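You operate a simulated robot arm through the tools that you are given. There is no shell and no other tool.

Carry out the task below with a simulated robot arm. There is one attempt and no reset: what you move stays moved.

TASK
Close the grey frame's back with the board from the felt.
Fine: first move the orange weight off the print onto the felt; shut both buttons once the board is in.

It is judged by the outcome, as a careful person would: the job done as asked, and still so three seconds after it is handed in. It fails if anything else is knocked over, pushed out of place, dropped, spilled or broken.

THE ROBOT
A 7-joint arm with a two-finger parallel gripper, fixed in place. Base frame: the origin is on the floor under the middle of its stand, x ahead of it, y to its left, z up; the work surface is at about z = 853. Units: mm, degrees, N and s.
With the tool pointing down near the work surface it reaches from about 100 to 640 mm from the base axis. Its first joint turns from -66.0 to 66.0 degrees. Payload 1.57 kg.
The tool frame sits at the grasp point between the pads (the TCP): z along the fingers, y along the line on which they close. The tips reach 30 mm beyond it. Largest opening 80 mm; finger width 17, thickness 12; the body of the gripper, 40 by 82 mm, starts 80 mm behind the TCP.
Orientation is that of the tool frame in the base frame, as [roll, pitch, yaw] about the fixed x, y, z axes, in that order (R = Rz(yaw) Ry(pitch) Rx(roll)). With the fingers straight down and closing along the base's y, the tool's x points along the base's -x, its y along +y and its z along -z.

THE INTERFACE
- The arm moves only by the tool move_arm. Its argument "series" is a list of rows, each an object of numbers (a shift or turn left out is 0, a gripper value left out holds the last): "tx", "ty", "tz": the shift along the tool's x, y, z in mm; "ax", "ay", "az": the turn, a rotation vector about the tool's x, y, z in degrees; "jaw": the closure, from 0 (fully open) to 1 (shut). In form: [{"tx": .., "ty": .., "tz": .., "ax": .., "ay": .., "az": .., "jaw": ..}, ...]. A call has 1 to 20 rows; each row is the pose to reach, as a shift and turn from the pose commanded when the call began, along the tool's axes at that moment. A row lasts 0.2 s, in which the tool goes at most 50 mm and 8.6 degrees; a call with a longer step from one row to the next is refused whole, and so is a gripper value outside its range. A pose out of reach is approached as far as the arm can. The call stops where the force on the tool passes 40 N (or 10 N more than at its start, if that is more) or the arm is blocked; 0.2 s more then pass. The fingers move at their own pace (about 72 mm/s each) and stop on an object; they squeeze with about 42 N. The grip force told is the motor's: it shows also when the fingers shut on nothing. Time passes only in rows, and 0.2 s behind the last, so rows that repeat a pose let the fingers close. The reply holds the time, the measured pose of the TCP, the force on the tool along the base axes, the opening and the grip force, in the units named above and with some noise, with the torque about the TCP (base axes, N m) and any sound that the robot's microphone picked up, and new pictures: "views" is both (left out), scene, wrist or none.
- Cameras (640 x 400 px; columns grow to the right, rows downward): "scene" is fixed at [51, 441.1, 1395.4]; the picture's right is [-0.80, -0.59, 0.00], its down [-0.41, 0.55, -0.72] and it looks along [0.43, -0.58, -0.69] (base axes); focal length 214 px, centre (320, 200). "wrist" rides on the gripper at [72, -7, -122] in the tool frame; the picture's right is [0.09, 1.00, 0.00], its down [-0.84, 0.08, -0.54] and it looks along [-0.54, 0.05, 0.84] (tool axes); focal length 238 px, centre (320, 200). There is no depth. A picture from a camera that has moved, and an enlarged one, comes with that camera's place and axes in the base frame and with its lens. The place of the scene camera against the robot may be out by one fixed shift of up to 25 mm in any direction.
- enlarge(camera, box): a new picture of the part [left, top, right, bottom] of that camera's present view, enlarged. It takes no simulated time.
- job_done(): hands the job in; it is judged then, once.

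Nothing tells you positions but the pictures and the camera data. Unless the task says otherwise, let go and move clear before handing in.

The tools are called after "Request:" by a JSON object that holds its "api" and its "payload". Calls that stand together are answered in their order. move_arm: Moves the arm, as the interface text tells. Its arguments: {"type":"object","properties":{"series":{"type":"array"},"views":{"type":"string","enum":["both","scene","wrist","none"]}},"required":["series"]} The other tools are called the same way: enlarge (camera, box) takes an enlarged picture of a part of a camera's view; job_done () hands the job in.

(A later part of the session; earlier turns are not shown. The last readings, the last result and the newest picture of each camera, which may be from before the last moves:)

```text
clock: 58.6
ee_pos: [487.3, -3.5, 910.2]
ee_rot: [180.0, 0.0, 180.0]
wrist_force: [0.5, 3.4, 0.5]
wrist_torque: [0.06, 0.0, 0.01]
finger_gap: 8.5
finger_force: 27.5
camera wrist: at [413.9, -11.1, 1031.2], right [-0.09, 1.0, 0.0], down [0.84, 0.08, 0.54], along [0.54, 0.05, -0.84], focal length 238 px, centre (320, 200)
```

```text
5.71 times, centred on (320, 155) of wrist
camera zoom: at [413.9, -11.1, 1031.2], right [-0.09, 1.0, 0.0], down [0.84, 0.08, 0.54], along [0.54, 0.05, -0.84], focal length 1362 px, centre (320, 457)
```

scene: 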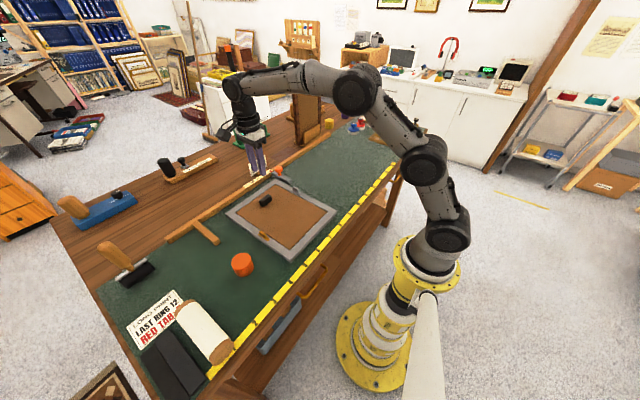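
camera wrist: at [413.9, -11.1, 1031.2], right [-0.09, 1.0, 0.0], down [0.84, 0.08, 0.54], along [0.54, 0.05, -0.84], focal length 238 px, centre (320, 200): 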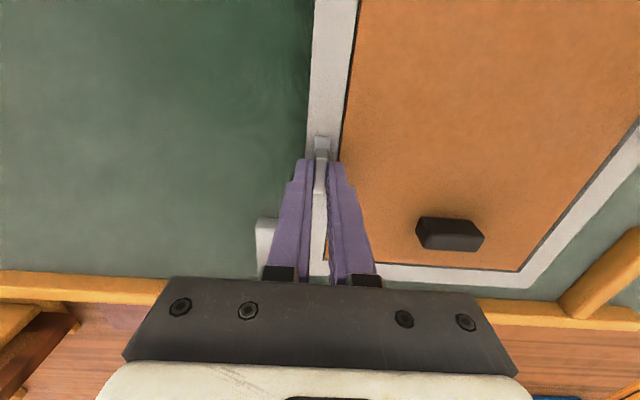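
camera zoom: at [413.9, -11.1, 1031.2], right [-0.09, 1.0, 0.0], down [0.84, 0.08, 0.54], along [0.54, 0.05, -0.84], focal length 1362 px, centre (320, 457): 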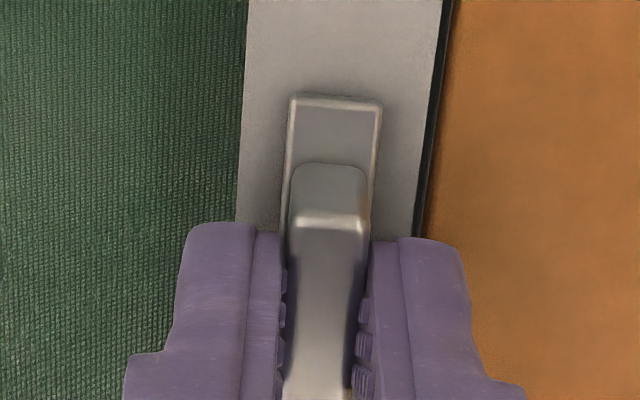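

The fin is held, with about 3 N lateral load. I'll relieve that slightly and try a first small turn, watching torque.

Request:
{"api": "move_arm", "payload": {"series": [{"ty": 0.4}, {"ty": 0.4, "az": 3}, {"ty": 0.4, "az": 6}, {"ty": 0.4, "az": 8}, {"ty": 0.4, "az": 8}], "views": "wrist"}}

Request:
{"api": "enlarge", "payload": {"camera": "scene", "box": [275, 170, 315, 200]}}

Request:
{"api": "enlarge", "payload": {"camera": "scene", "box": [230, 180, 340, 265]}}

```text
clock: 59.8
ee_pos: [487.4, -3.3, 910.5]
ee_rot: [-179.9, 0.0, 171.9]
wrist_force: [-0.7, 8.0, 2.3]
wrist_torque: [0.18, 0.0, 0.11]
finger_gap: 8.7
finger_force: 27.6
camera wrist: at [413.7, -0.1, 1031.2], right [0.05, 1.0, 0.0], down [0.84, -0.04, 0.54], along [0.54, -0.03, -0.84], focal length 238 px, centre (320, 200)
```

wrist: 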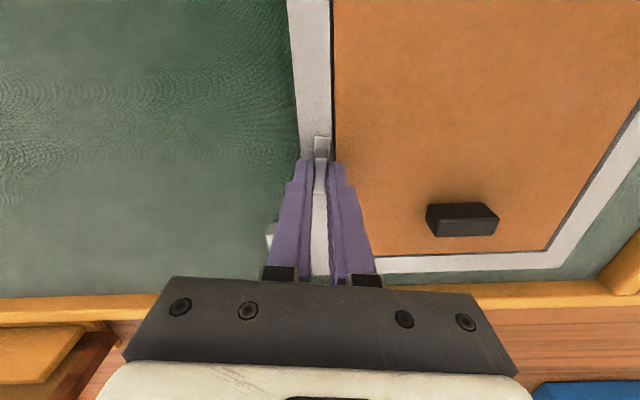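

```text
13.33 times, centred on (295, 185) of scene
camera zoom: at [51.0, 441.3, 1395.3], right [-0.8, -0.59, 0.0], down [-0.41, 0.55, -0.72], along [0.43, -0.58, -0.69], focal length 2860 px, centre (653, 400)
```

zoom: 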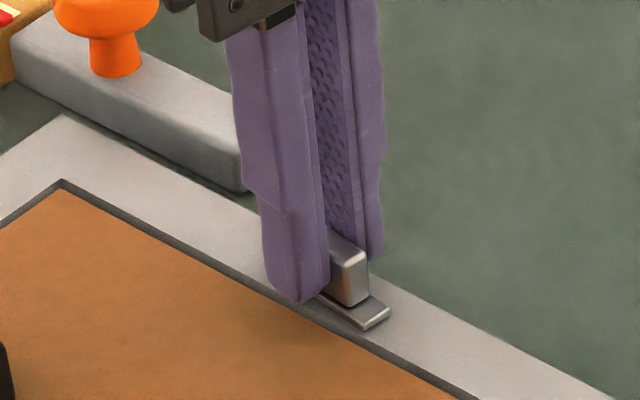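

```text
4.71 times, centred on (285, 222) of scene
camera zoom: at [51.0, 441.3, 1395.3], right [-0.8, -0.59, 0.0], down [-0.41, 0.55, -0.72], along [0.43, -0.58, -0.69], focal length 1009 px, centre (485, 94)
```

zoom: 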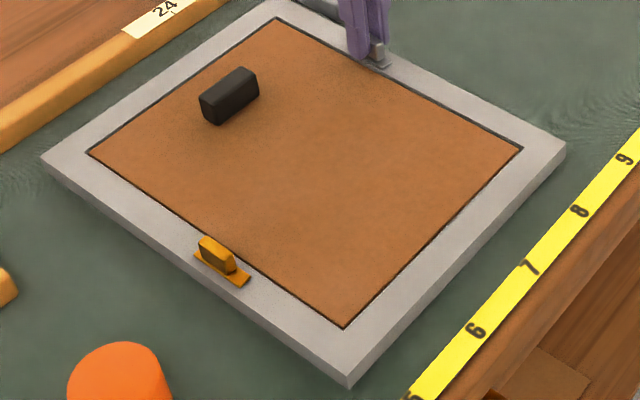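

Lateral force rose to 8 N. I'll look closely at how the plate turned relative to the rail before going on.

Request:
{"api": "enlarge", "payload": {"camera": "wrist", "box": [270, 120, 370, 190]}}

Request:
{"api": "enlarge", "payload": {"camera": "scene", "box": [312, 200, 344, 220]}}

Request:
{"api": "enlarge", "payload": {"camera": "scene", "box": [222, 200, 254, 220]}}

Request:
{"api": "enlarge", "payload": {"camera": "scene", "box": [274, 236, 306, 256]}}

```text
5.71 times, centred on (320, 155) of wrist
camera zoom: at [413.7, -0.1, 1031.2], right [0.05, 1.0, 0.0], down [0.84, -0.04, 0.54], along [0.54, -0.03, -0.84], focal length 1362 px, centre (320, 457)
```

zoom: 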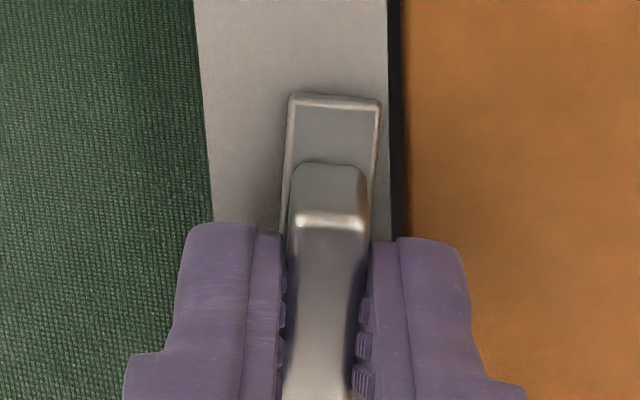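

```text
16.00 times, centred on (328, 210) of scene
camera zoom: at [51.0, 441.3, 1395.3], right [-0.8, -0.59, 0.0], down [-0.41, 0.55, -0.72], along [0.43, -0.58, -0.69], focal length 3432 px, centre (192, 40)
```

zoom: 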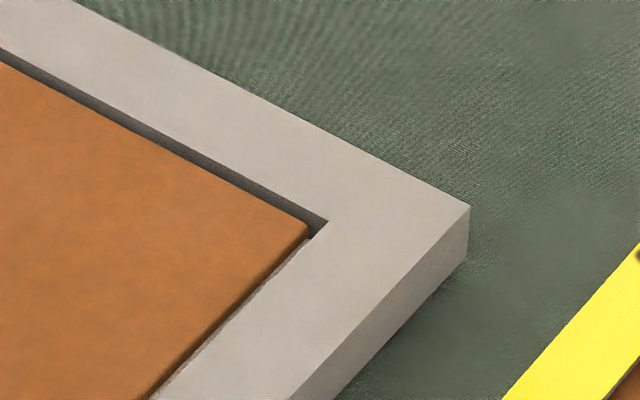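

```text
16.00 times, centred on (238, 210) of scene
camera zoom: at [51.0, 441.3, 1395.3], right [-0.8, -0.59, 0.0], down [-0.41, 0.55, -0.72], along [0.43, -0.58, -0.69], focal length 3432 px, centre (1632, 40)
```

zoom: 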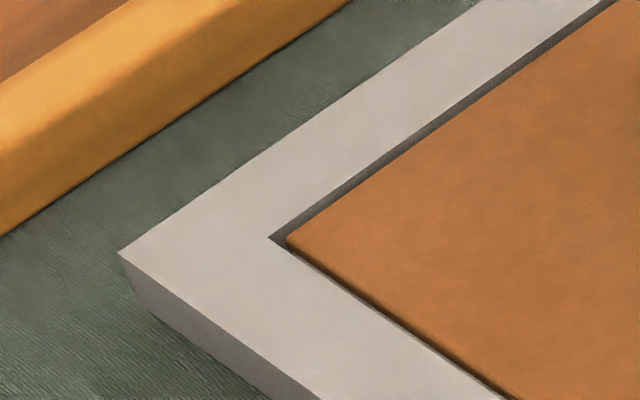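

```text
16.00 times, centred on (290, 246) of scene
camera zoom: at [51.0, 441.3, 1395.3], right [-0.8, -0.59, 0.0], down [-0.41, 0.55, -0.72], along [0.43, -0.58, -0.69], focal length 3432 px, centre (800, -536)
```

zoom: 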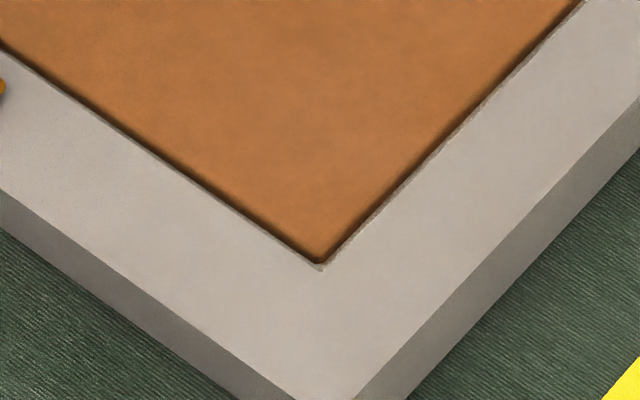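

The plate turns with the fin, but the geometry shows the pivot is not under the fin. It is about 14 mm toward +x, near the plate's far end, so turning about the TCP dragged the frame by about 1 mm. I'll relieve the side load and swing the fin along an arc about that pivot, watching forces.

Request:
{"api": "move_arm", "payload": {"series": [{"ty": 0.5}, {"ty": 1.5, "tx": -0.03, "az": 4}, {"ty": 2.5, "tx": -0.14, "az": 8}, {"ty": 2.5, "tx": -0.14, "az": 8}], "views": "wrist"}}

Request:
{"api": "enlarge", "payload": {"camera": "wrist", "box": [270, 120, 370, 190]}}

Request:
{"api": "enlarge", "payload": {"camera": "scene", "box": [222, 200, 254, 220]}}

Request:
{"api": "enlarge", "payload": {"camera": "scene", "box": [312, 200, 344, 220]}}

```text
clock: 60.8
ee_pos: [486.8, 0.2, 910.5]
ee_rot: [179.9, -0.1, 163.9]
wrist_force: [0.0, 4.3, -0.7]
wrist_torque: [0.0, -0.34, 0.03]
finger_gap: 8.5
finger_force: 27.1
camera wrist: at [415.2, 11.7, 1031.2], right [0.19, 0.98, 0.0], down [0.83, -0.16, 0.54], along [0.53, -0.1, -0.84], focal length 238 px, centre (320, 200)
```

wrist: 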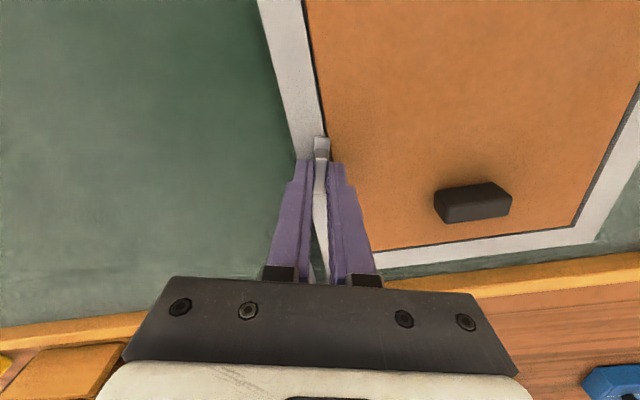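

```text
5.71 times, centred on (320, 155) of wrist
camera zoom: at [415.2, 11.7, 1031.2], right [0.19, 0.98, 0.0], down [0.83, -0.16, 0.54], along [0.53, -0.1, -0.84], focal length 1362 px, centre (320, 457)
```

zoom: 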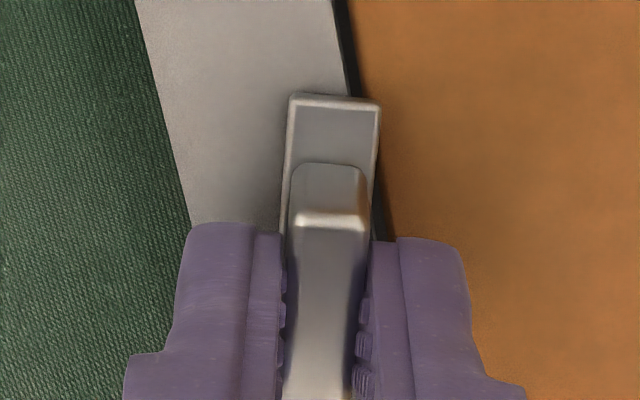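

```text
16.00 times, centred on (238, 210) of scene
camera zoom: at [51.1, 441.2, 1395.4], right [-0.8, -0.59, 0.0], down [-0.41, 0.55, -0.72], along [0.43, -0.58, -0.69], focal length 3432 px, centre (1632, 40)
```

zoom: 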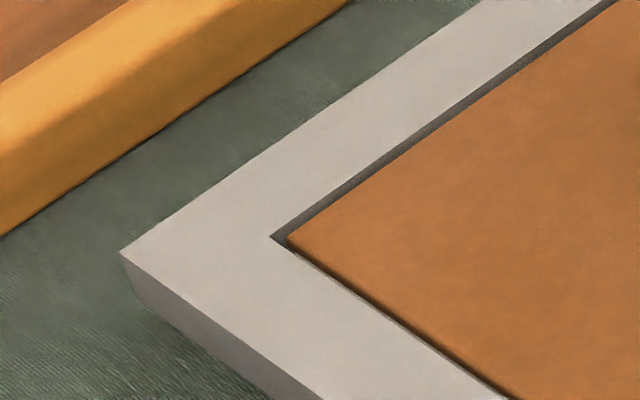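

```text
16.00 times, centred on (328, 210) of scene
camera zoom: at [51.1, 441.2, 1395.4], right [-0.8, -0.59, 0.0], down [-0.41, 0.55, -0.72], along [0.43, -0.58, -0.69], focal length 3432 px, centre (192, 40)
```

zoom: 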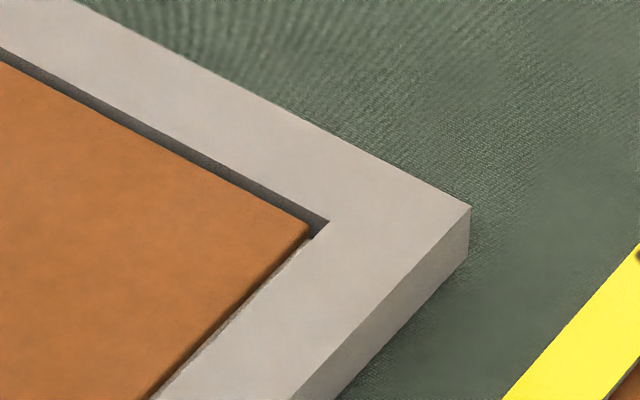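

That arc works: lateral force dropped to 4 N and the frame hasn't moved further. Continuing another 16°.

Request:
{"api": "move_arm", "payload": {"series": [{"tx": 0.1, "ty": 0.35}, {"tx": 0.06, "ty": 1.36, "az": 4}, {"tx": -0.04, "ty": 2.37, "az": 8}, {"tx": -0.22, "ty": 3.36, "az": 12}, {"tx": -0.46, "ty": 4.35, "az": 16}, {"tx": -0.46, "ty": 4.35, "az": 16}], "views": "wrist"}}

Request:
{"api": "enlarge", "payload": {"camera": "wrist", "box": [270, 120, 370, 190]}}

Request:
{"api": "enlarge", "payload": {"camera": "scene", "box": [222, 200, 254, 220]}}

Request:
{"api": "enlarge", "payload": {"camera": "scene", "box": [312, 200, 344, 220]}}

```text
clock: 62.2
ee_pos: [488.1, 3.4, 909.7]
ee_rot: [179.9, 0.0, 147.9]
wrist_force: [-0.4, -3.9, 0.1]
wrist_torque: [-0.35, -0.39, -0.07]
finger_gap: 8.4
finger_force: 27.1
camera wrist: at [423.3, 34.6, 1031.2], right [0.45, 0.89, 0.0], down [0.75, -0.38, 0.54], along [0.48, -0.24, -0.84], focal length 238 px, centre (320, 200)
```

wrist: 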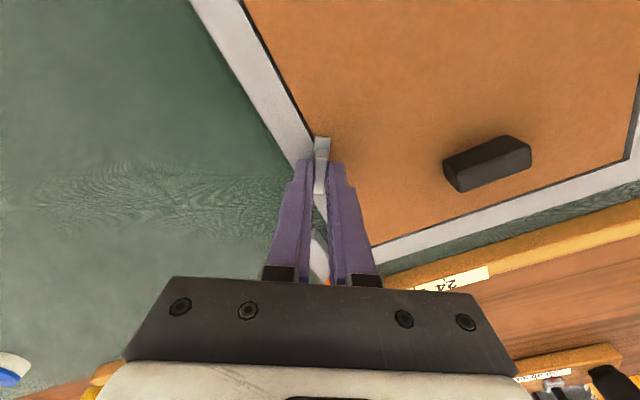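

```text
5.71 times, centred on (320, 155) of wrist
camera zoom: at [423.3, 34.6, 1031.2], right [0.45, 0.89, 0.0], down [0.75, -0.38, 0.54], along [0.48, -0.24, -0.84], focal length 1362 px, centre (320, 457)
```

zoom: 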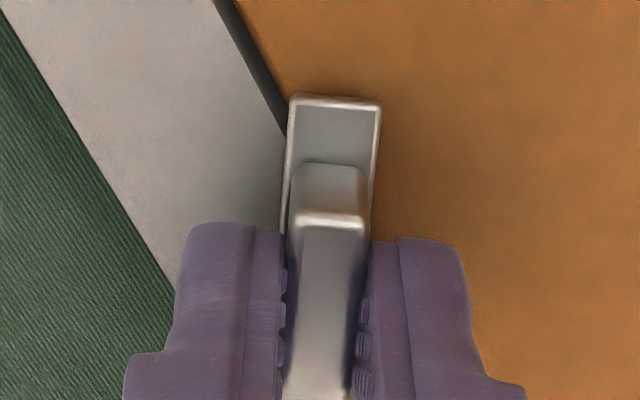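

```text
16.00 times, centred on (238, 210) of scene
camera zoom: at [51.0, 441.0, 1395.4], right [-0.8, -0.59, 0.0], down [-0.41, 0.55, -0.72], along [0.43, -0.58, -0.69], focal length 3432 px, centre (1632, 40)
```

zoom: 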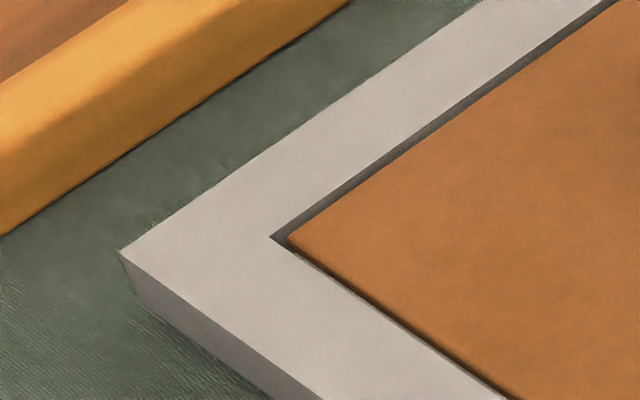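

```text
16.00 times, centred on (328, 210) of scene
camera zoom: at [51.0, 441.0, 1395.4], right [-0.8, -0.59, 0.0], down [-0.41, 0.55, -0.72], along [0.43, -0.58, -0.69], focal length 3432 px, centre (192, 40)
```

zoom: 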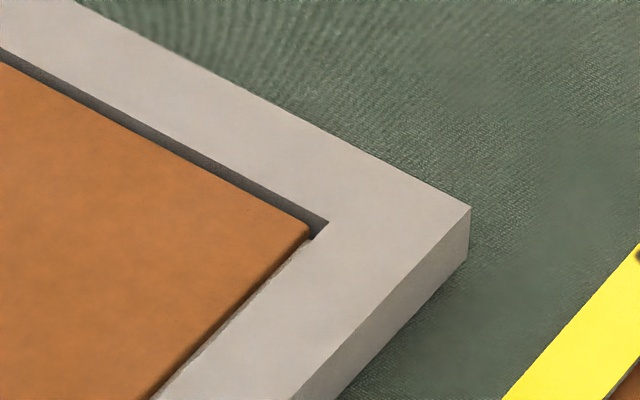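

Now at 32° with only about 4 N residual and the frame steady. Slight correction and continuing to about 52°.

Request:
{"api": "move_arm", "payload": {"series": [{"tx": -0.16, "ty": -0.25}, {"tx": -0.21, "ty": 0.95, "az": 5}, {"tx": -0.37, "ty": 2.15, "az": 10}, {"tx": -0.63, "ty": 3.32, "az": 15}, {"tx": -0.99, "ty": 4.47, "az": 20}, {"tx": -0.99, "ty": 4.47, "az": 20}], "views": "wrist"}}

Request:
{"api": "enlarge", "payload": {"camera": "scene", "box": [222, 200, 254, 220]}}

Request:
{"api": "enlarge", "payload": {"camera": "scene", "box": [312, 200, 344, 220]}}

Request:
{"api": "enlarge", "payload": {"camera": "scene", "box": [275, 170, 315, 200]}}

```text
clock: 63.6
ee_pos: [491.4, 6.7, 909.2]
ee_rot: [179.9, 0.0, 127.9]
wrist_force: [2.9, 0.1, -0.3]
wrist_torque: [-0.17, -0.19, 0.02]
finger_gap: 8.7
finger_force: 27.1
camera wrist: at [441.6, 58.2, 1031.3], right [0.73, 0.68, 0.0], down [0.58, -0.61, 0.54], along [0.37, -0.4, -0.84], focal length 238 px, centre (320, 200)
```

wrist: 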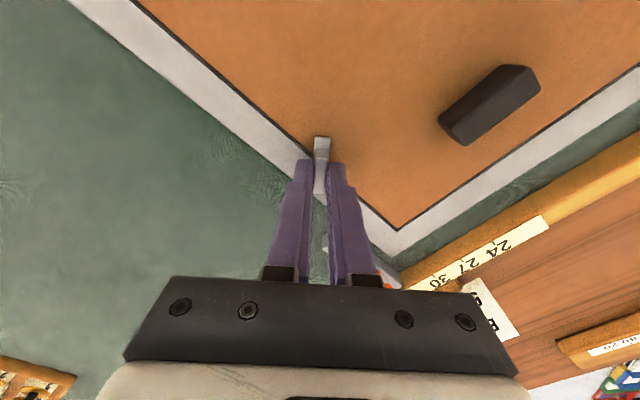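

```text
16.00 times, centred on (238, 210) of scene
camera zoom: at [51.1, 441.1, 1395.4], right [-0.8, -0.59, 0.0], down [-0.41, 0.55, -0.72], along [0.43, -0.58, -0.69], focal length 3432 px, centre (1632, 40)
```

zoom: 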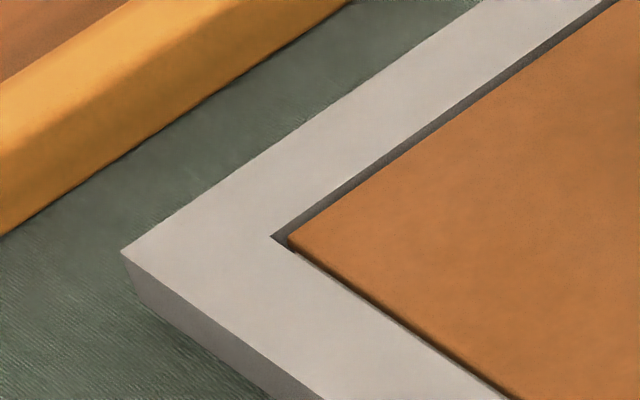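

```text
16.00 times, centred on (328, 210) of scene
camera zoom: at [51.1, 441.1, 1395.4], right [-0.8, -0.59, 0.0], down [-0.41, 0.55, -0.72], along [0.43, -0.58, -0.69], focal length 3432 px, centre (192, 40)
```

zoom: 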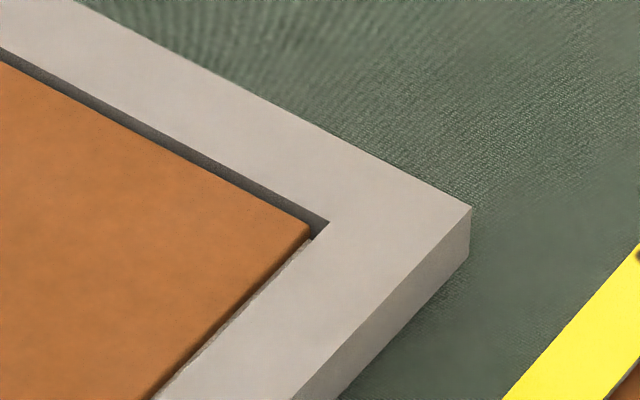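

```text
13.33 times, centred on (295, 185) of scene
camera zoom: at [51.1, 441.1, 1395.4], right [-0.8, -0.59, 0.0], down [-0.41, 0.55, -0.72], along [0.43, -0.58, -0.69], focal length 2860 px, centre (653, 400)
```

zoom: 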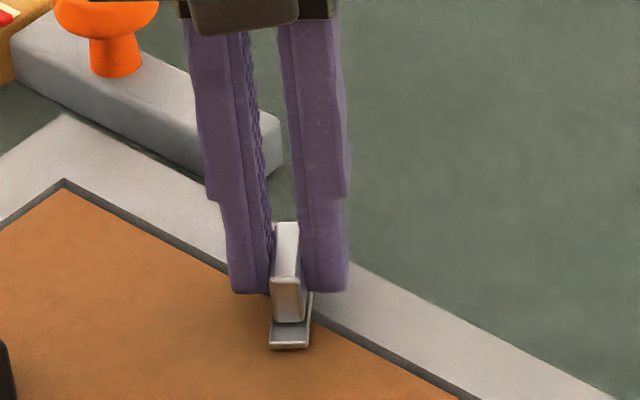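

Forces are near zero at 52° and the plate already reaches over the board. Continuing.

Request:
{"api": "move_arm", "payload": {"series": [{"tx": -0.1, "ty": 0.13}, {"tx": -0.16, "ty": 1.33, "az": 5}, {"tx": -0.31, "ty": 2.53, "az": 10}, {"tx": -0.57, "ty": 3.7, "az": 15}, {"tx": -0.93, "ty": 4.85, "az": 20}, {"tx": -0.93, "ty": 4.85, "az": 20}], "views": "wrist"}}

Request:
{"api": "enlarge", "payload": {"camera": "scene", "box": [275, 170, 315, 200]}}

```text
clock: 65.0
ee_pos: [495.8, 9.5, 910.5]
ee_rot: [-179.9, 0.1, 107.9]
wrist_force: [-1.4, 1.2, -0.5]
wrist_torque: [0.7, 0.27, -0.01]
finger_gap: 8.2
finger_force: 27.4
camera wrist: at [466.9, 74.2, 1031.3], right [0.92, 0.39, 0.0], down [0.33, -0.77, 0.54], along [0.21, -0.5, -0.84], focal length 238 px, centre (320, 200)
```

wrist: 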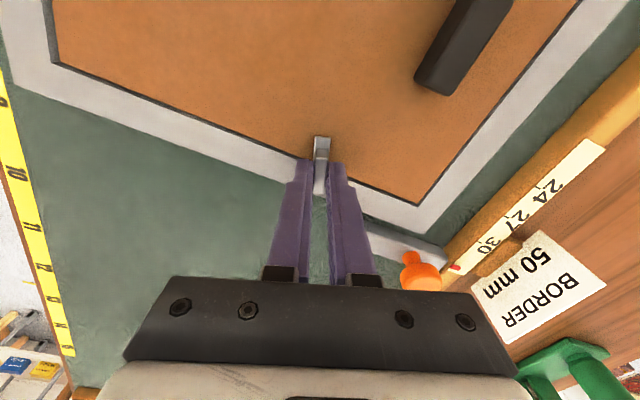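

```text
13.33 times, centred on (295, 185) of scene
camera zoom: at [51.0, 441.1, 1395.4], right [-0.8, -0.59, 0.0], down [-0.41, 0.55, -0.72], along [0.43, -0.58, -0.69], focal length 2860 px, centre (653, 400)
```

zoom: 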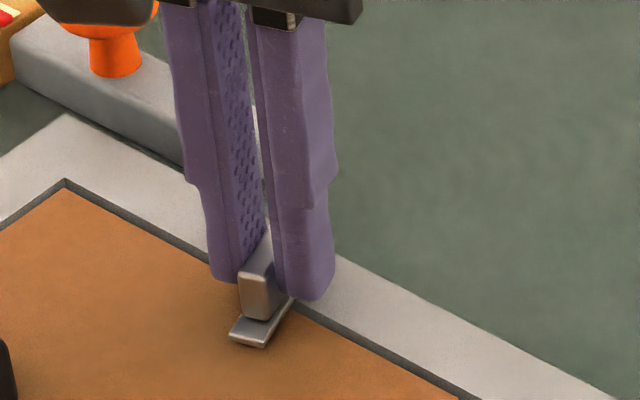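

Smooth so far. Finishing the turn to 90°.

Request:
{"api": "move_arm", "payload": {"series": [{"tx": -0.02, "ty": 0.72, "az": 3}, {"tx": -0.08, "ty": 1.44, "az": 6}, {"tx": -0.3, "ty": 2.87, "az": 12}, {"tx": -0.68, "ty": 4.26, "az": 18}, {"tx": -0.68, "ty": 4.26, "az": 18}], "views": "wrist"}}

Request:
{"api": "enlarge", "payload": {"camera": "scene", "box": [275, 170, 315, 200]}}

Request:
{"api": "enlarge", "payload": {"camera": "wrist", "box": [270, 120, 370, 190]}}

Request:
{"api": "enlarge", "payload": {"camera": "scene", "box": [230, 180, 340, 265]}}

```text
clock: 66.2
ee_pos: [500.2, 9.3, 909.2]
ee_rot: [-179.9, 0.0, 89.9]
wrist_force: [-0.4, 3.6, 0.0]
wrist_torque: [0.1, 0.0, 0.0]
finger_gap: 8.7
finger_force: 27.6
camera wrist: at [493.0, 80.3, 1031.2], right [1.0, 0.09, 0.0], down [0.08, -0.84, 0.54], along [0.05, -0.54, -0.84], focal length 238 px, centre (320, 200)
```

wrist: 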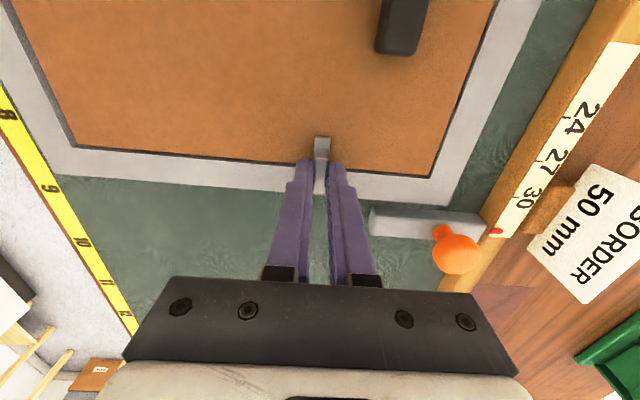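

```text
13.33 times, centred on (295, 185) of scene
camera zoom: at [51.0, 441.2, 1395.4], right [-0.8, -0.59, 0.0], down [-0.41, 0.55, -0.72], along [0.43, -0.58, -0.69], focal length 2860 px, centre (653, 400)
```

zoom: 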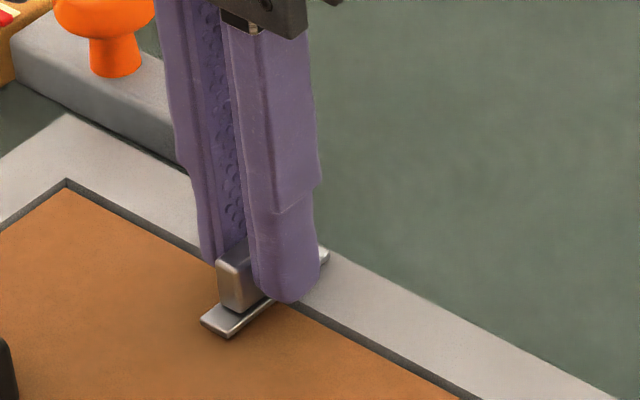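

```text
5.71 times, centred on (320, 155) of wrist
camera zoom: at [493.0, 80.3, 1031.2], right [1.0, 0.09, 0.0], down [0.08, -0.84, 0.54], along [0.05, -0.54, -0.84], focal length 1362 px, centre (320, 457)
```

zoom: 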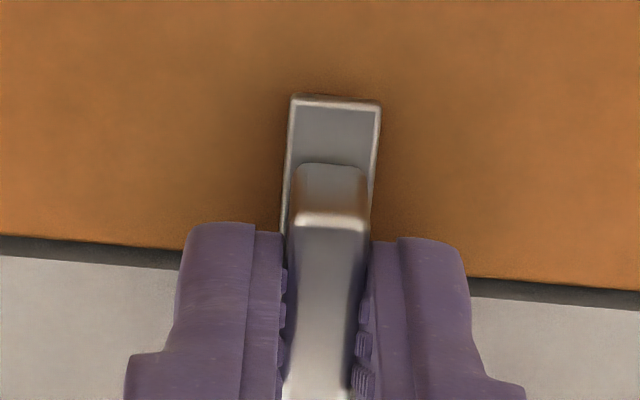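

```text
4.71 times, centred on (285, 222) of scene
camera zoom: at [51.0, 441.2, 1395.4], right [-0.8, -0.59, 0.0], down [-0.41, 0.55, -0.72], along [0.43, -0.58, -0.69], focal length 1009 px, centre (485, 94)
```

zoom: 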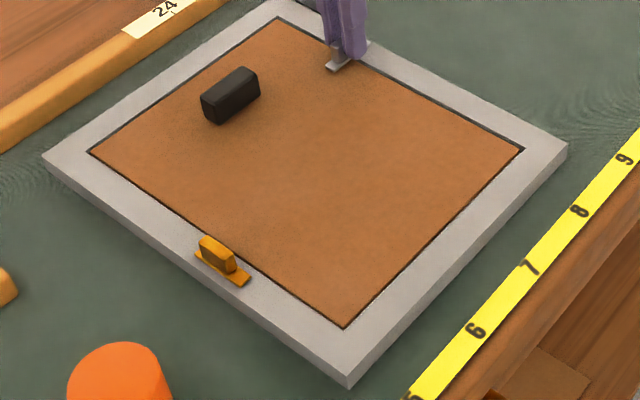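

The grey button now lies square across the rail and over the board. Releasing it and rising straight up.

Request:
{"api": "move_arm", "payload": {"series": [{"jaw": 0.9}, {"jaw": 0.65}, {"jaw": 0.65}, {"jaw": 0.65, "tz": -10}, {"jaw": 0.65, "tz": -30}, {"jaw": 0.65, "tz": -60}, {"jaw": 0.65, "tz": -90}, {"jaw": 0.65, "tz": -90}], "views": "both"}}

Request:
{"api": "enlarge", "payload": {"camera": "scene", "box": [275, 170, 315, 200]}}

Request:
{"api": "enlarge", "payload": {"camera": "scene", "box": [230, 180, 340, 265]}}

```text
clock: 68.0
ee_pos: [500.5, 9.6, 1000.6]
ee_rot: [180.0, 0.1, 90.1]
wrist_force: [-0.3, 0.8, -0.3]
wrist_torque: [-0.03, -0.03, 0.02]
finger_gap: 27.9
finger_force: 0.1
camera wrist: at [492.5, 80.3, 1121.5], right [1.0, 0.09, 0.0], down [0.08, -0.84, 0.54], along [0.05, -0.54, -0.84], focal length 238 px, centre (320, 200)
```

scene: 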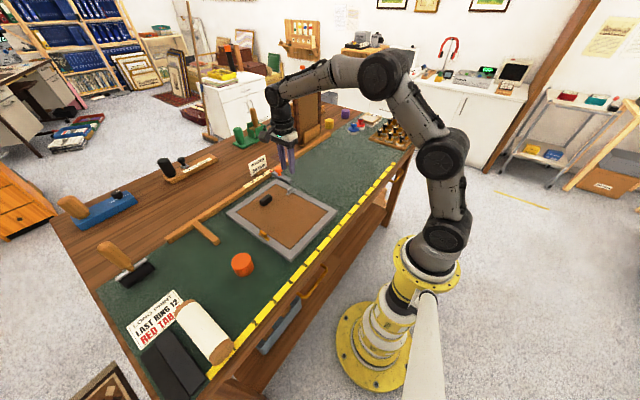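
wrist: 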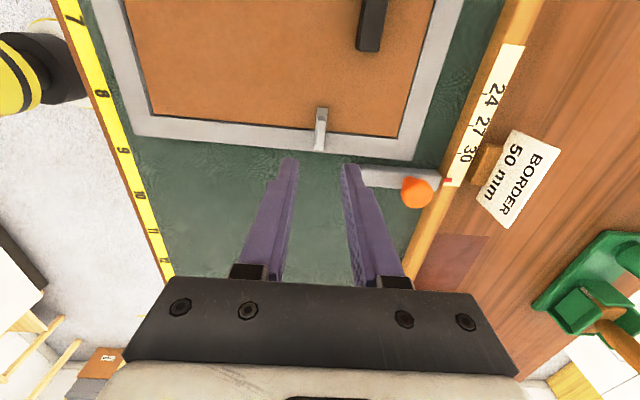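

```text
13.33 times, centred on (295, 185) of scene
camera zoom: at [51.0, 441.1, 1395.4], right [-0.8, -0.59, 0.0], down [-0.41, 0.55, -0.72], along [0.43, -0.58, -0.69], focal length 2860 px, centre (653, 400)
```

zoom: 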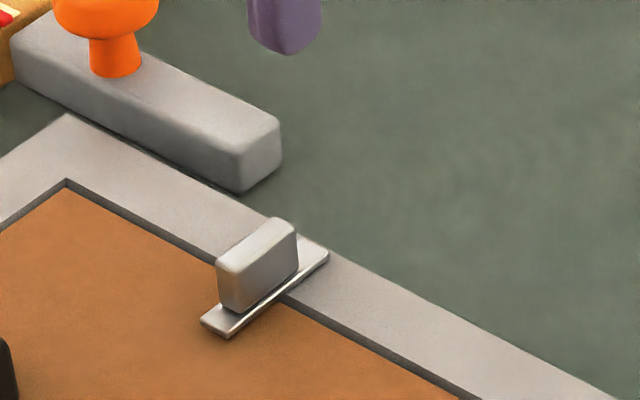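

```text
4.71 times, centred on (285, 222) of scene
camera zoom: at [51.0, 441.1, 1395.4], right [-0.8, -0.59, 0.0], down [-0.41, 0.55, -0.72], along [0.43, -0.58, -0.69], focal length 1009 px, centre (485, 94)
```

zoom: 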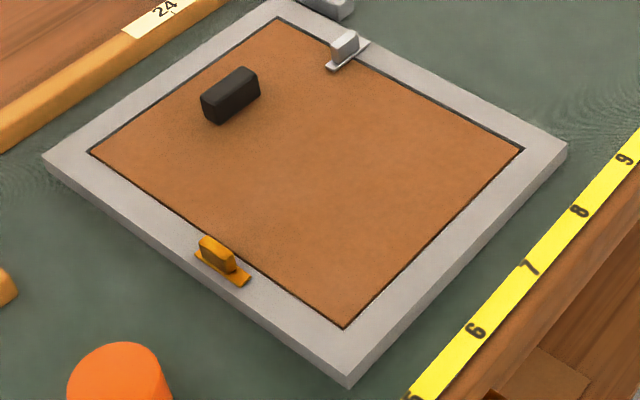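

The grey button is shut. Now the brass one: I'll turn the tool back and take a close look.

Request:
{"api": "move_arm", "payload": {"series": [{"tx": 17, "ty": -10, "tz": 0, "az": -8.2}, {"tx": 34, "ty": -20, "tz": 0, "az": -16.4}, {"tx": 51, "ty": -31, "tz": 0, "az": -24.6}, {"tx": 68, "ty": -41, "tz": 3, "az": -32.8}, {"tx": 85, "ty": -52, "tz": 8, "az": -41}, {"tx": 102, "ty": -62, "tz": 14, "az": -49.2}, {"tx": 119, "ty": -73, "tz": 20, "az": -57.4}, {"tx": 136, "ty": -83, "tz": 25, "az": -65.6}, {"tx": 153, "ty": -93, "tz": 30, "az": -73.8}, {"tx": 170, "ty": -104, "tz": 35, "az": -82}, {"tx": 187, "ty": -114, "tz": 40, "az": -90}, {"tx": 200.5, "ty": -121.7, "tz": 41.5, "az": -90}, {"tx": 200.5, "ty": -121.7, "tz": 41.5, "az": -90}], "views": "wrist"}}

Request:
{"api": "enlarge", "payload": {"camera": "wrist", "box": [280, 172, 360, 222]}}

```text
clock: 70.8
ee_pos: [378.6, 210.2, 957.3]
ee_rot: [179.9, 0.0, 180.0]
wrist_force: [0.2, -0.2, 0.6]
wrist_torque: [0.0, 0.03, -0.01]
finger_gap: 27.9
finger_force: 0.0
camera wrist: at [305.7, 202.4, 1079.7], right [-0.09, 1.0, 0.0], down [0.84, 0.08, 0.54], along [0.54, 0.05, -0.84], focal length 238 px, centre (320, 200)
```

wrist: 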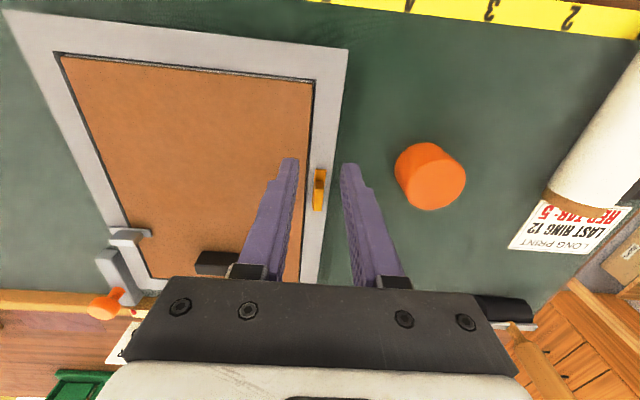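

```text
8.00 times, centred on (320, 197) of wrist
camera zoom: at [305.7, 202.4, 1079.7], right [-0.09, 1.0, 0.0], down [0.84, 0.08, 0.54], along [0.54, 0.05, -0.84], focal length 1907 px, centre (320, 224)
```

zoom: 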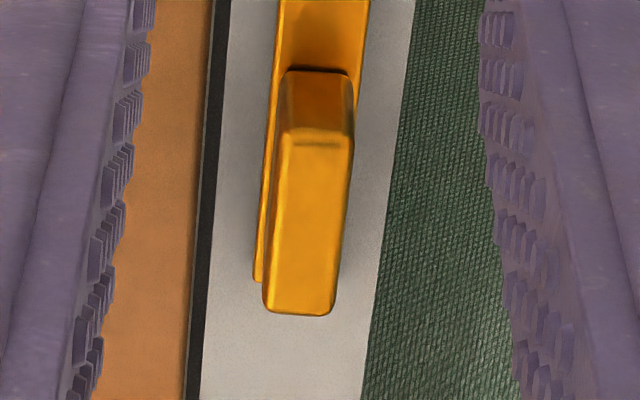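

Request:
{"api": "enlarge", "payload": {"camera": "wrist", "box": [280, 160, 360, 210]}}

Request:
{"api": "enlarge", "payload": {"camera": "scene", "box": [250, 220, 290, 245]}}

```text
8.00 times, centred on (320, 185) of wrist
camera zoom: at [305.7, 202.4, 1079.7], right [-0.09, 1.0, 0.0], down [0.84, 0.08, 0.54], along [0.54, 0.05, -0.84], focal length 1907 px, centre (320, 320)
```

zoom: 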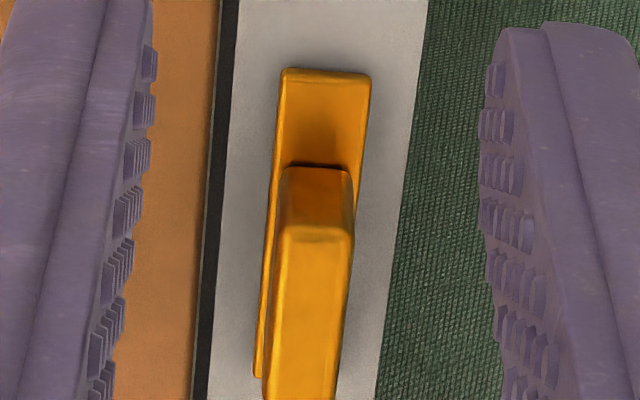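

```text
16.00 times, centred on (270, 232) of scene
camera zoom: at [51.0, 441.1, 1395.4], right [-0.8, -0.59, 0.0], down [-0.41, 0.55, -0.72], along [0.43, -0.58, -0.69], focal length 3432 px, centre (1120, -320)
```

zoom: 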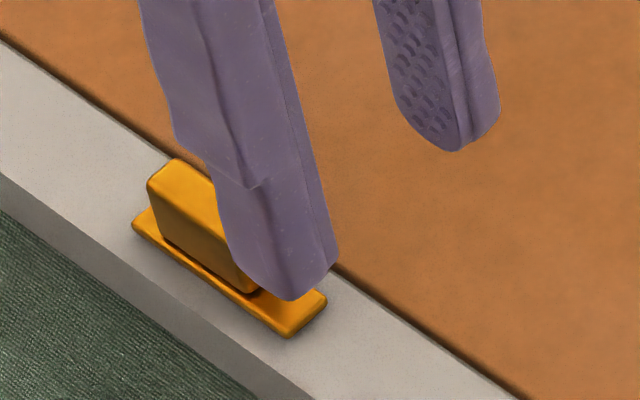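

The brass fin is centred near (428.2, 212.0), with the pivot expected about 14.5 mm toward −x (the mirror of the grey one). Moving above it.

Request:
{"api": "move_arm", "payload": {"series": [{"tx": -20, "ty": 1.3}, {"tx": -40, "ty": 2.6}, {"tx": -50.5, "ty": 3.2}, {"tx": -50.5, "ty": 3.2, "tz": 15}, {"tx": -50.5, "ty": 3.2, "tz": 28}, {"tx": -50.5, "ty": 3.2, "tz": 28}], "views": "wrist"}}

Request:
{"api": "enlarge", "payload": {"camera": "wrist", "box": [270, 120, 370, 190]}}

Request:
{"api": "enlarge", "payload": {"camera": "scene", "box": [250, 215, 290, 245]}}

```text
clock: 72.2
ee_pos: [428.4, 214.6, 930.6]
ee_rot: [-180.0, 0.0, 180.0]
wrist_force: [0.1, -0.4, -0.6]
wrist_torque: [-0.02, 0.01, 0.01]
finger_gap: 27.9
finger_force: 0.0
camera wrist: at [356.1, 205.6, 1051.7], right [-0.09, 1.0, 0.0], down [0.84, 0.08, 0.54], along [0.54, 0.05, -0.84], focal length 238 px, centre (320, 200)
```

wrist: 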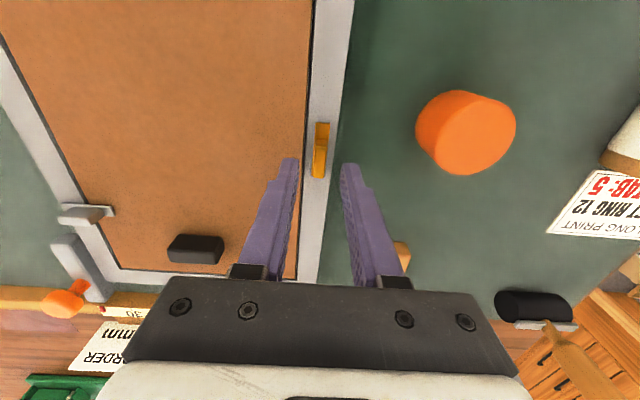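

```text
5.71 times, centred on (320, 155) of wrist
camera zoom: at [356.1, 205.6, 1051.7], right [-0.09, 1.0, 0.0], down [0.84, 0.08, 0.54], along [0.54, 0.05, -0.84], focal length 1362 px, centre (320, 457)
```

zoom: 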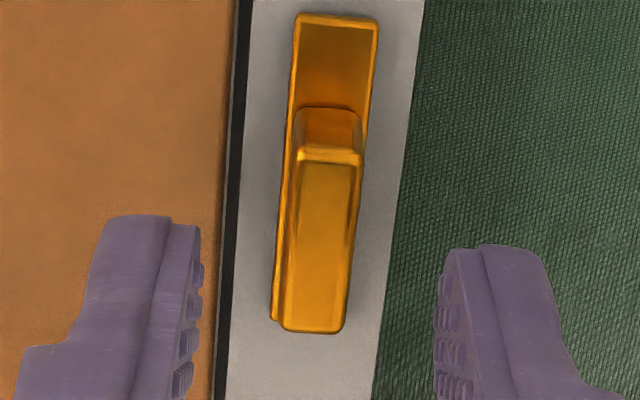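

```text
13.33 times, centred on (270, 230) of scene
camera zoom: at [51.0, 441.1, 1395.4], right [-0.8, -0.59, 0.0], down [-0.41, 0.55, -0.72], along [0.43, -0.58, -0.69], focal length 2860 px, centre (987, -200)
```

zoom: 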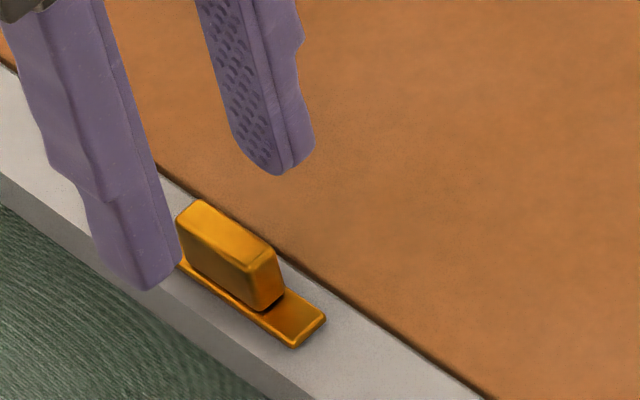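

Aligned within about 0.5 mm. Descending to straddle and then closing on the fin.

Request:
{"api": "move_arm", "payload": {"series": [{"tx": 0.7, "tz": 5}, {"tx": 0.7, "tz": 12}, {"tx": 0.7, "tz": 18}, {"tx": 0.7, "tz": 20.5}, {"tx": 0.7, "tz": 20.5}, {"tx": 0.7, "tz": 20.5, "jaw": 0.8}, {"tx": 0.7, "tz": 20.5, "jaw": 0.86}, {"tx": 0.7, "tz": 20.5, "jaw": 0.92}, {"tx": 0.7, "tz": 20.5, "jaw": 1}, {"tx": 0.7, "tz": 20.5, "jaw": 1}, {"tx": 0.7, "tz": 20.5, "jaw": 1}], "views": "wrist"}}

Request:
{"api": "enlarge", "payload": {"camera": "wrist", "box": [270, 120, 370, 190]}}

Request:
{"api": "enlarge", "payload": {"camera": "scene", "box": [230, 180, 340, 265]}}

Request:
{"api": "enlarge", "payload": {"camera": "scene", "box": [222, 200, 254, 220]}}

```text
clock: 74.6
ee_pos: [427.8, 213.8, 910.4]
ee_rot: [-179.9, 0.1, -180.0]
wrist_force: [-0.2, -0.4, 0.1]
wrist_torque: [0.02, -0.02, -0.09]
finger_gap: 8.3
finger_force: 27.4
camera wrist: at [355.7, 205.5, 1031.6], right [-0.09, 1.0, 0.0], down [0.84, 0.08, 0.54], along [0.54, 0.05, -0.84], focal length 238 px, centre (320, 200)
```

wrist: 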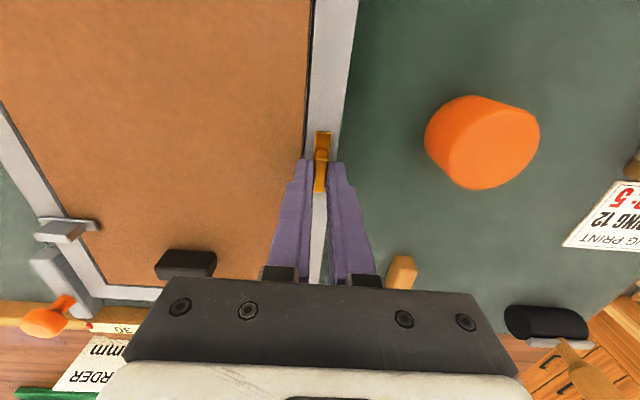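

```text
5.71 times, centred on (320, 155) of wrist
camera zoom: at [355.7, 205.5, 1031.6], right [-0.09, 1.0, 0.0], down [0.84, 0.08, 0.54], along [0.54, 0.05, -0.84], focal length 1362 px, centre (320, 457)
```

zoom: 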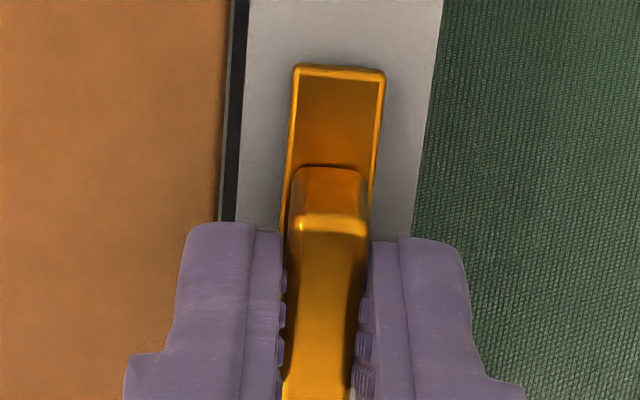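

```text
4.71 times, centred on (285, 222) of scene
camera zoom: at [51.1, 441.1, 1395.4], right [-0.8, -0.59, 0.0], down [-0.41, 0.55, -0.72], along [0.43, -0.58, -0.69], focal length 1009 px, centre (485, 94)
```

zoom: 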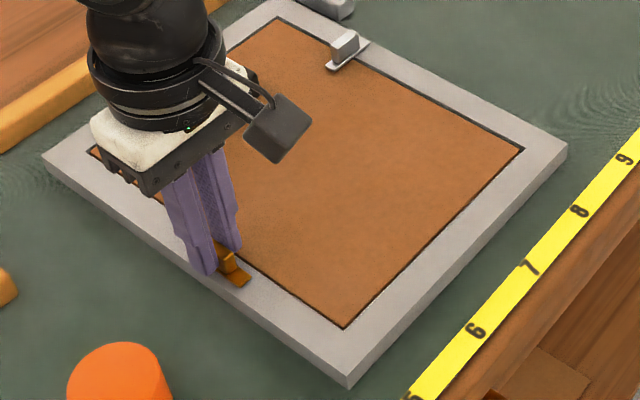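

```text
16.00 times, centred on (238, 210) of scene
camera zoom: at [51.1, 441.1, 1395.4], right [-0.8, -0.59, 0.0], down [-0.41, 0.55, -0.72], along [0.43, -0.58, -0.69], focal length 3432 px, centre (1632, 40)
```

zoom: 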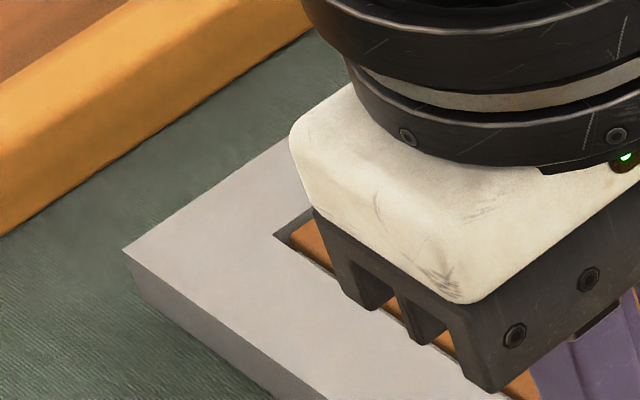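

Gripped with no side load. Swinging about the pivot (−x side) for the first 12°, then checking.

Request:
{"api": "move_arm", "payload": {"series": [{"tx": 0.04, "ty": -1.03, "az": 4}, {"tx": 0.14, "ty": -2.06, "az": 8}, {"tx": 0.32, "ty": -3.08, "az": 12}, {"tx": 0.32, "ty": -3.08, "az": 12}], "views": "wrist"}}

Request:
{"api": "enlarge", "payload": {"camera": "wrist", "box": [270, 120, 370, 190]}}

Request:
{"api": "enlarge", "payload": {"camera": "scene", "box": [312, 200, 344, 220]}}

Request:
{"api": "enlarge", "payload": {"camera": "scene", "box": [274, 236, 306, 256]}}

```text
clock: 75.6
ee_pos: [427.5, 209.1, 909.6]
ee_rot: [180.0, -0.1, 167.9]
wrist_force: [-2.5, -4.7, 4.5]
wrist_torque: [-0.04, 0.3, 0.07]
finger_gap: 8.4
finger_force: 27.1
camera wrist: at [355.5, 217.3, 1031.6], right [0.12, 0.99, 0.0], down [0.83, -0.1, 0.54], along [0.54, -0.06, -0.84], focal length 238 px, centre (320, 200)
```

wrist: 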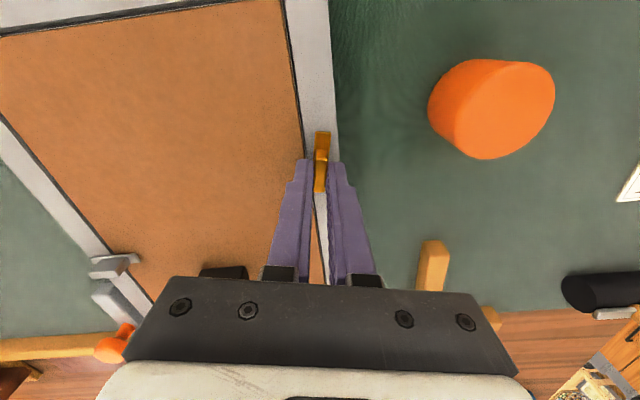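

```text
5.71 times, centred on (320, 155) of wrist
camera zoom: at [355.5, 217.3, 1031.6], right [0.12, 0.99, 0.0], down [0.83, -0.1, 0.54], along [0.54, -0.06, -0.84], focal length 1362 px, centre (320, 457)
```

zoom: 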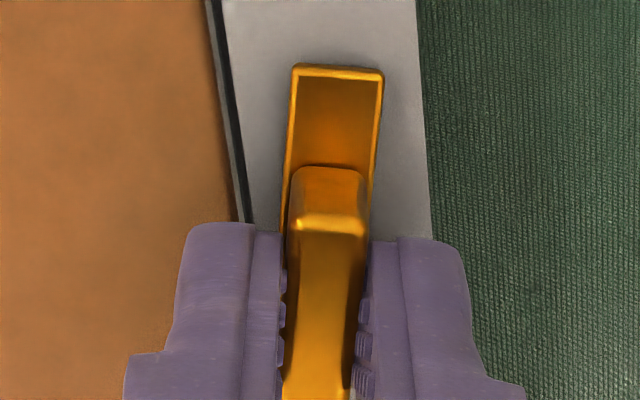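

```text
16.00 times, centred on (328, 210) of scene
camera zoom: at [50.9, 441.0, 1395.4], right [-0.8, -0.59, 0.0], down [-0.41, 0.55, -0.72], along [0.43, -0.58, -0.69], focal length 3432 px, centre (192, 40)
```

zoom: 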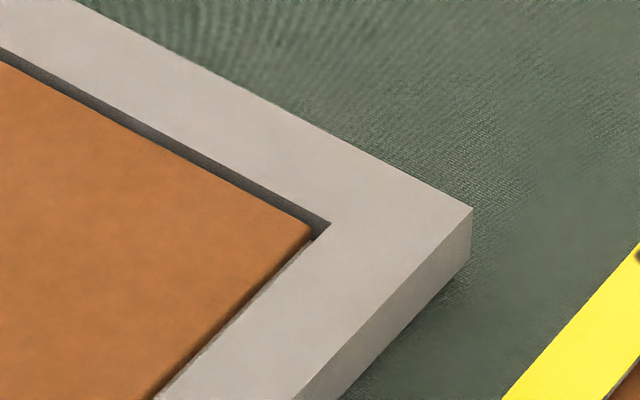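

```text
16.00 times, centred on (290, 246) of scene
camera zoom: at [50.9, 441.0, 1395.4], right [-0.8, -0.59, 0.0], down [-0.41, 0.55, -0.72], along [0.43, -0.58, -0.69], focal length 3432 px, centre (800, -536)
```

zoom: 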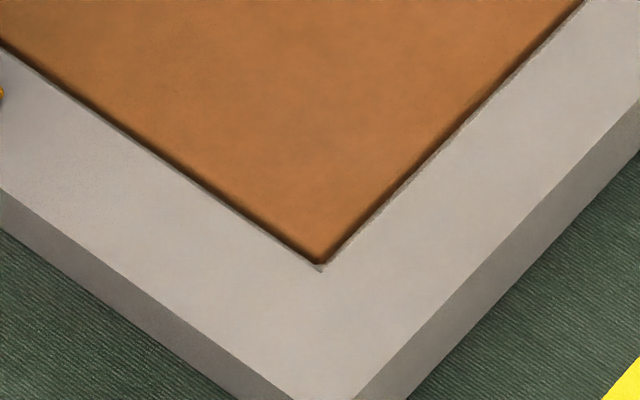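

The sense is right; the residual (about 5 N) suggests the pivot is a touch farther (about 16 mm). Adjusting and continuing.

Request:
{"api": "move_arm", "payload": {"series": [{"tx": 0.11, "ty": -0.4}, {"tx": 0.15, "ty": -1.52, "az": 4}, {"tx": 0.27, "ty": -2.63, "az": 8}, {"tx": 0.46, "ty": -3.73, "az": 12}, {"tx": 0.73, "ty": -4.81, "az": 16}, {"tx": 0.73, "ty": -4.81, "az": 16}], "views": "wrist"}}

Request:
{"api": "enlarge", "payload": {"camera": "scene", "box": [274, 236, 306, 256]}}

Request:
{"api": "enlarge", "payload": {"camera": "scene", "box": [312, 200, 344, 220]}}

```text
clock: 77.0
ee_pos: [426.5, 205.8, 910.2]
ee_rot: [-179.9, 0.0, 151.9]
wrist_force: [-4.6, -6.1, 7.7]
wrist_torque: [-0.27, -0.17, 0.11]
finger_gap: 8.3
finger_force: 27.2
camera wrist: at [359.1, 232.4, 1031.5], right [0.39, 0.92, 0.0], down [0.77, -0.33, 0.54], along [0.5, -0.21, -0.84], focal length 238 px, centre (320, 200)
```

wrist: 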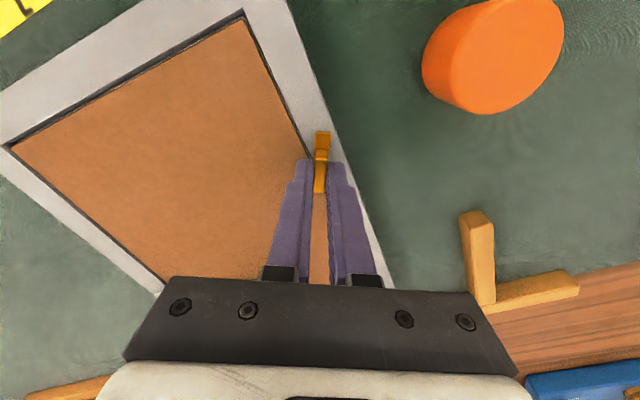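

```text
16.00 times, centred on (290, 246) of scene
camera zoom: at [50.8, 440.9, 1395.5], right [-0.8, -0.59, 0.0], down [-0.41, 0.55, -0.72], along [0.43, -0.58, -0.69], focal length 3432 px, centre (800, -536)
```

zoom: 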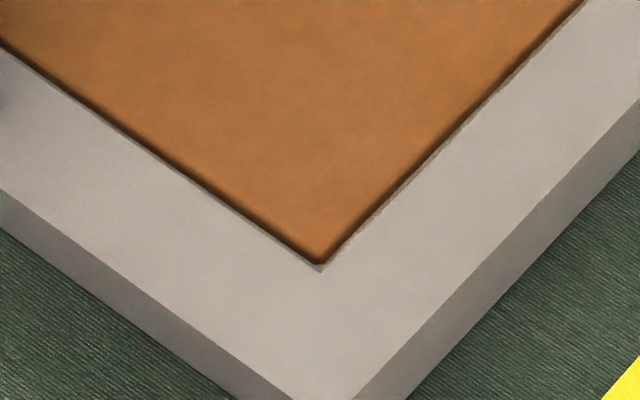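

```text
16.00 times, centred on (328, 210) of scene
camera zoom: at [50.8, 440.9, 1395.5], right [-0.8, -0.59, 0.0], down [-0.41, 0.55, -0.72], along [0.43, -0.58, -0.69], focal length 3432 px, centre (192, 40)
```

zoom: 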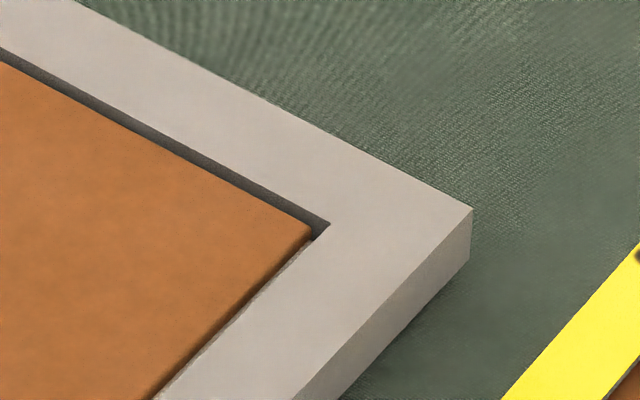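

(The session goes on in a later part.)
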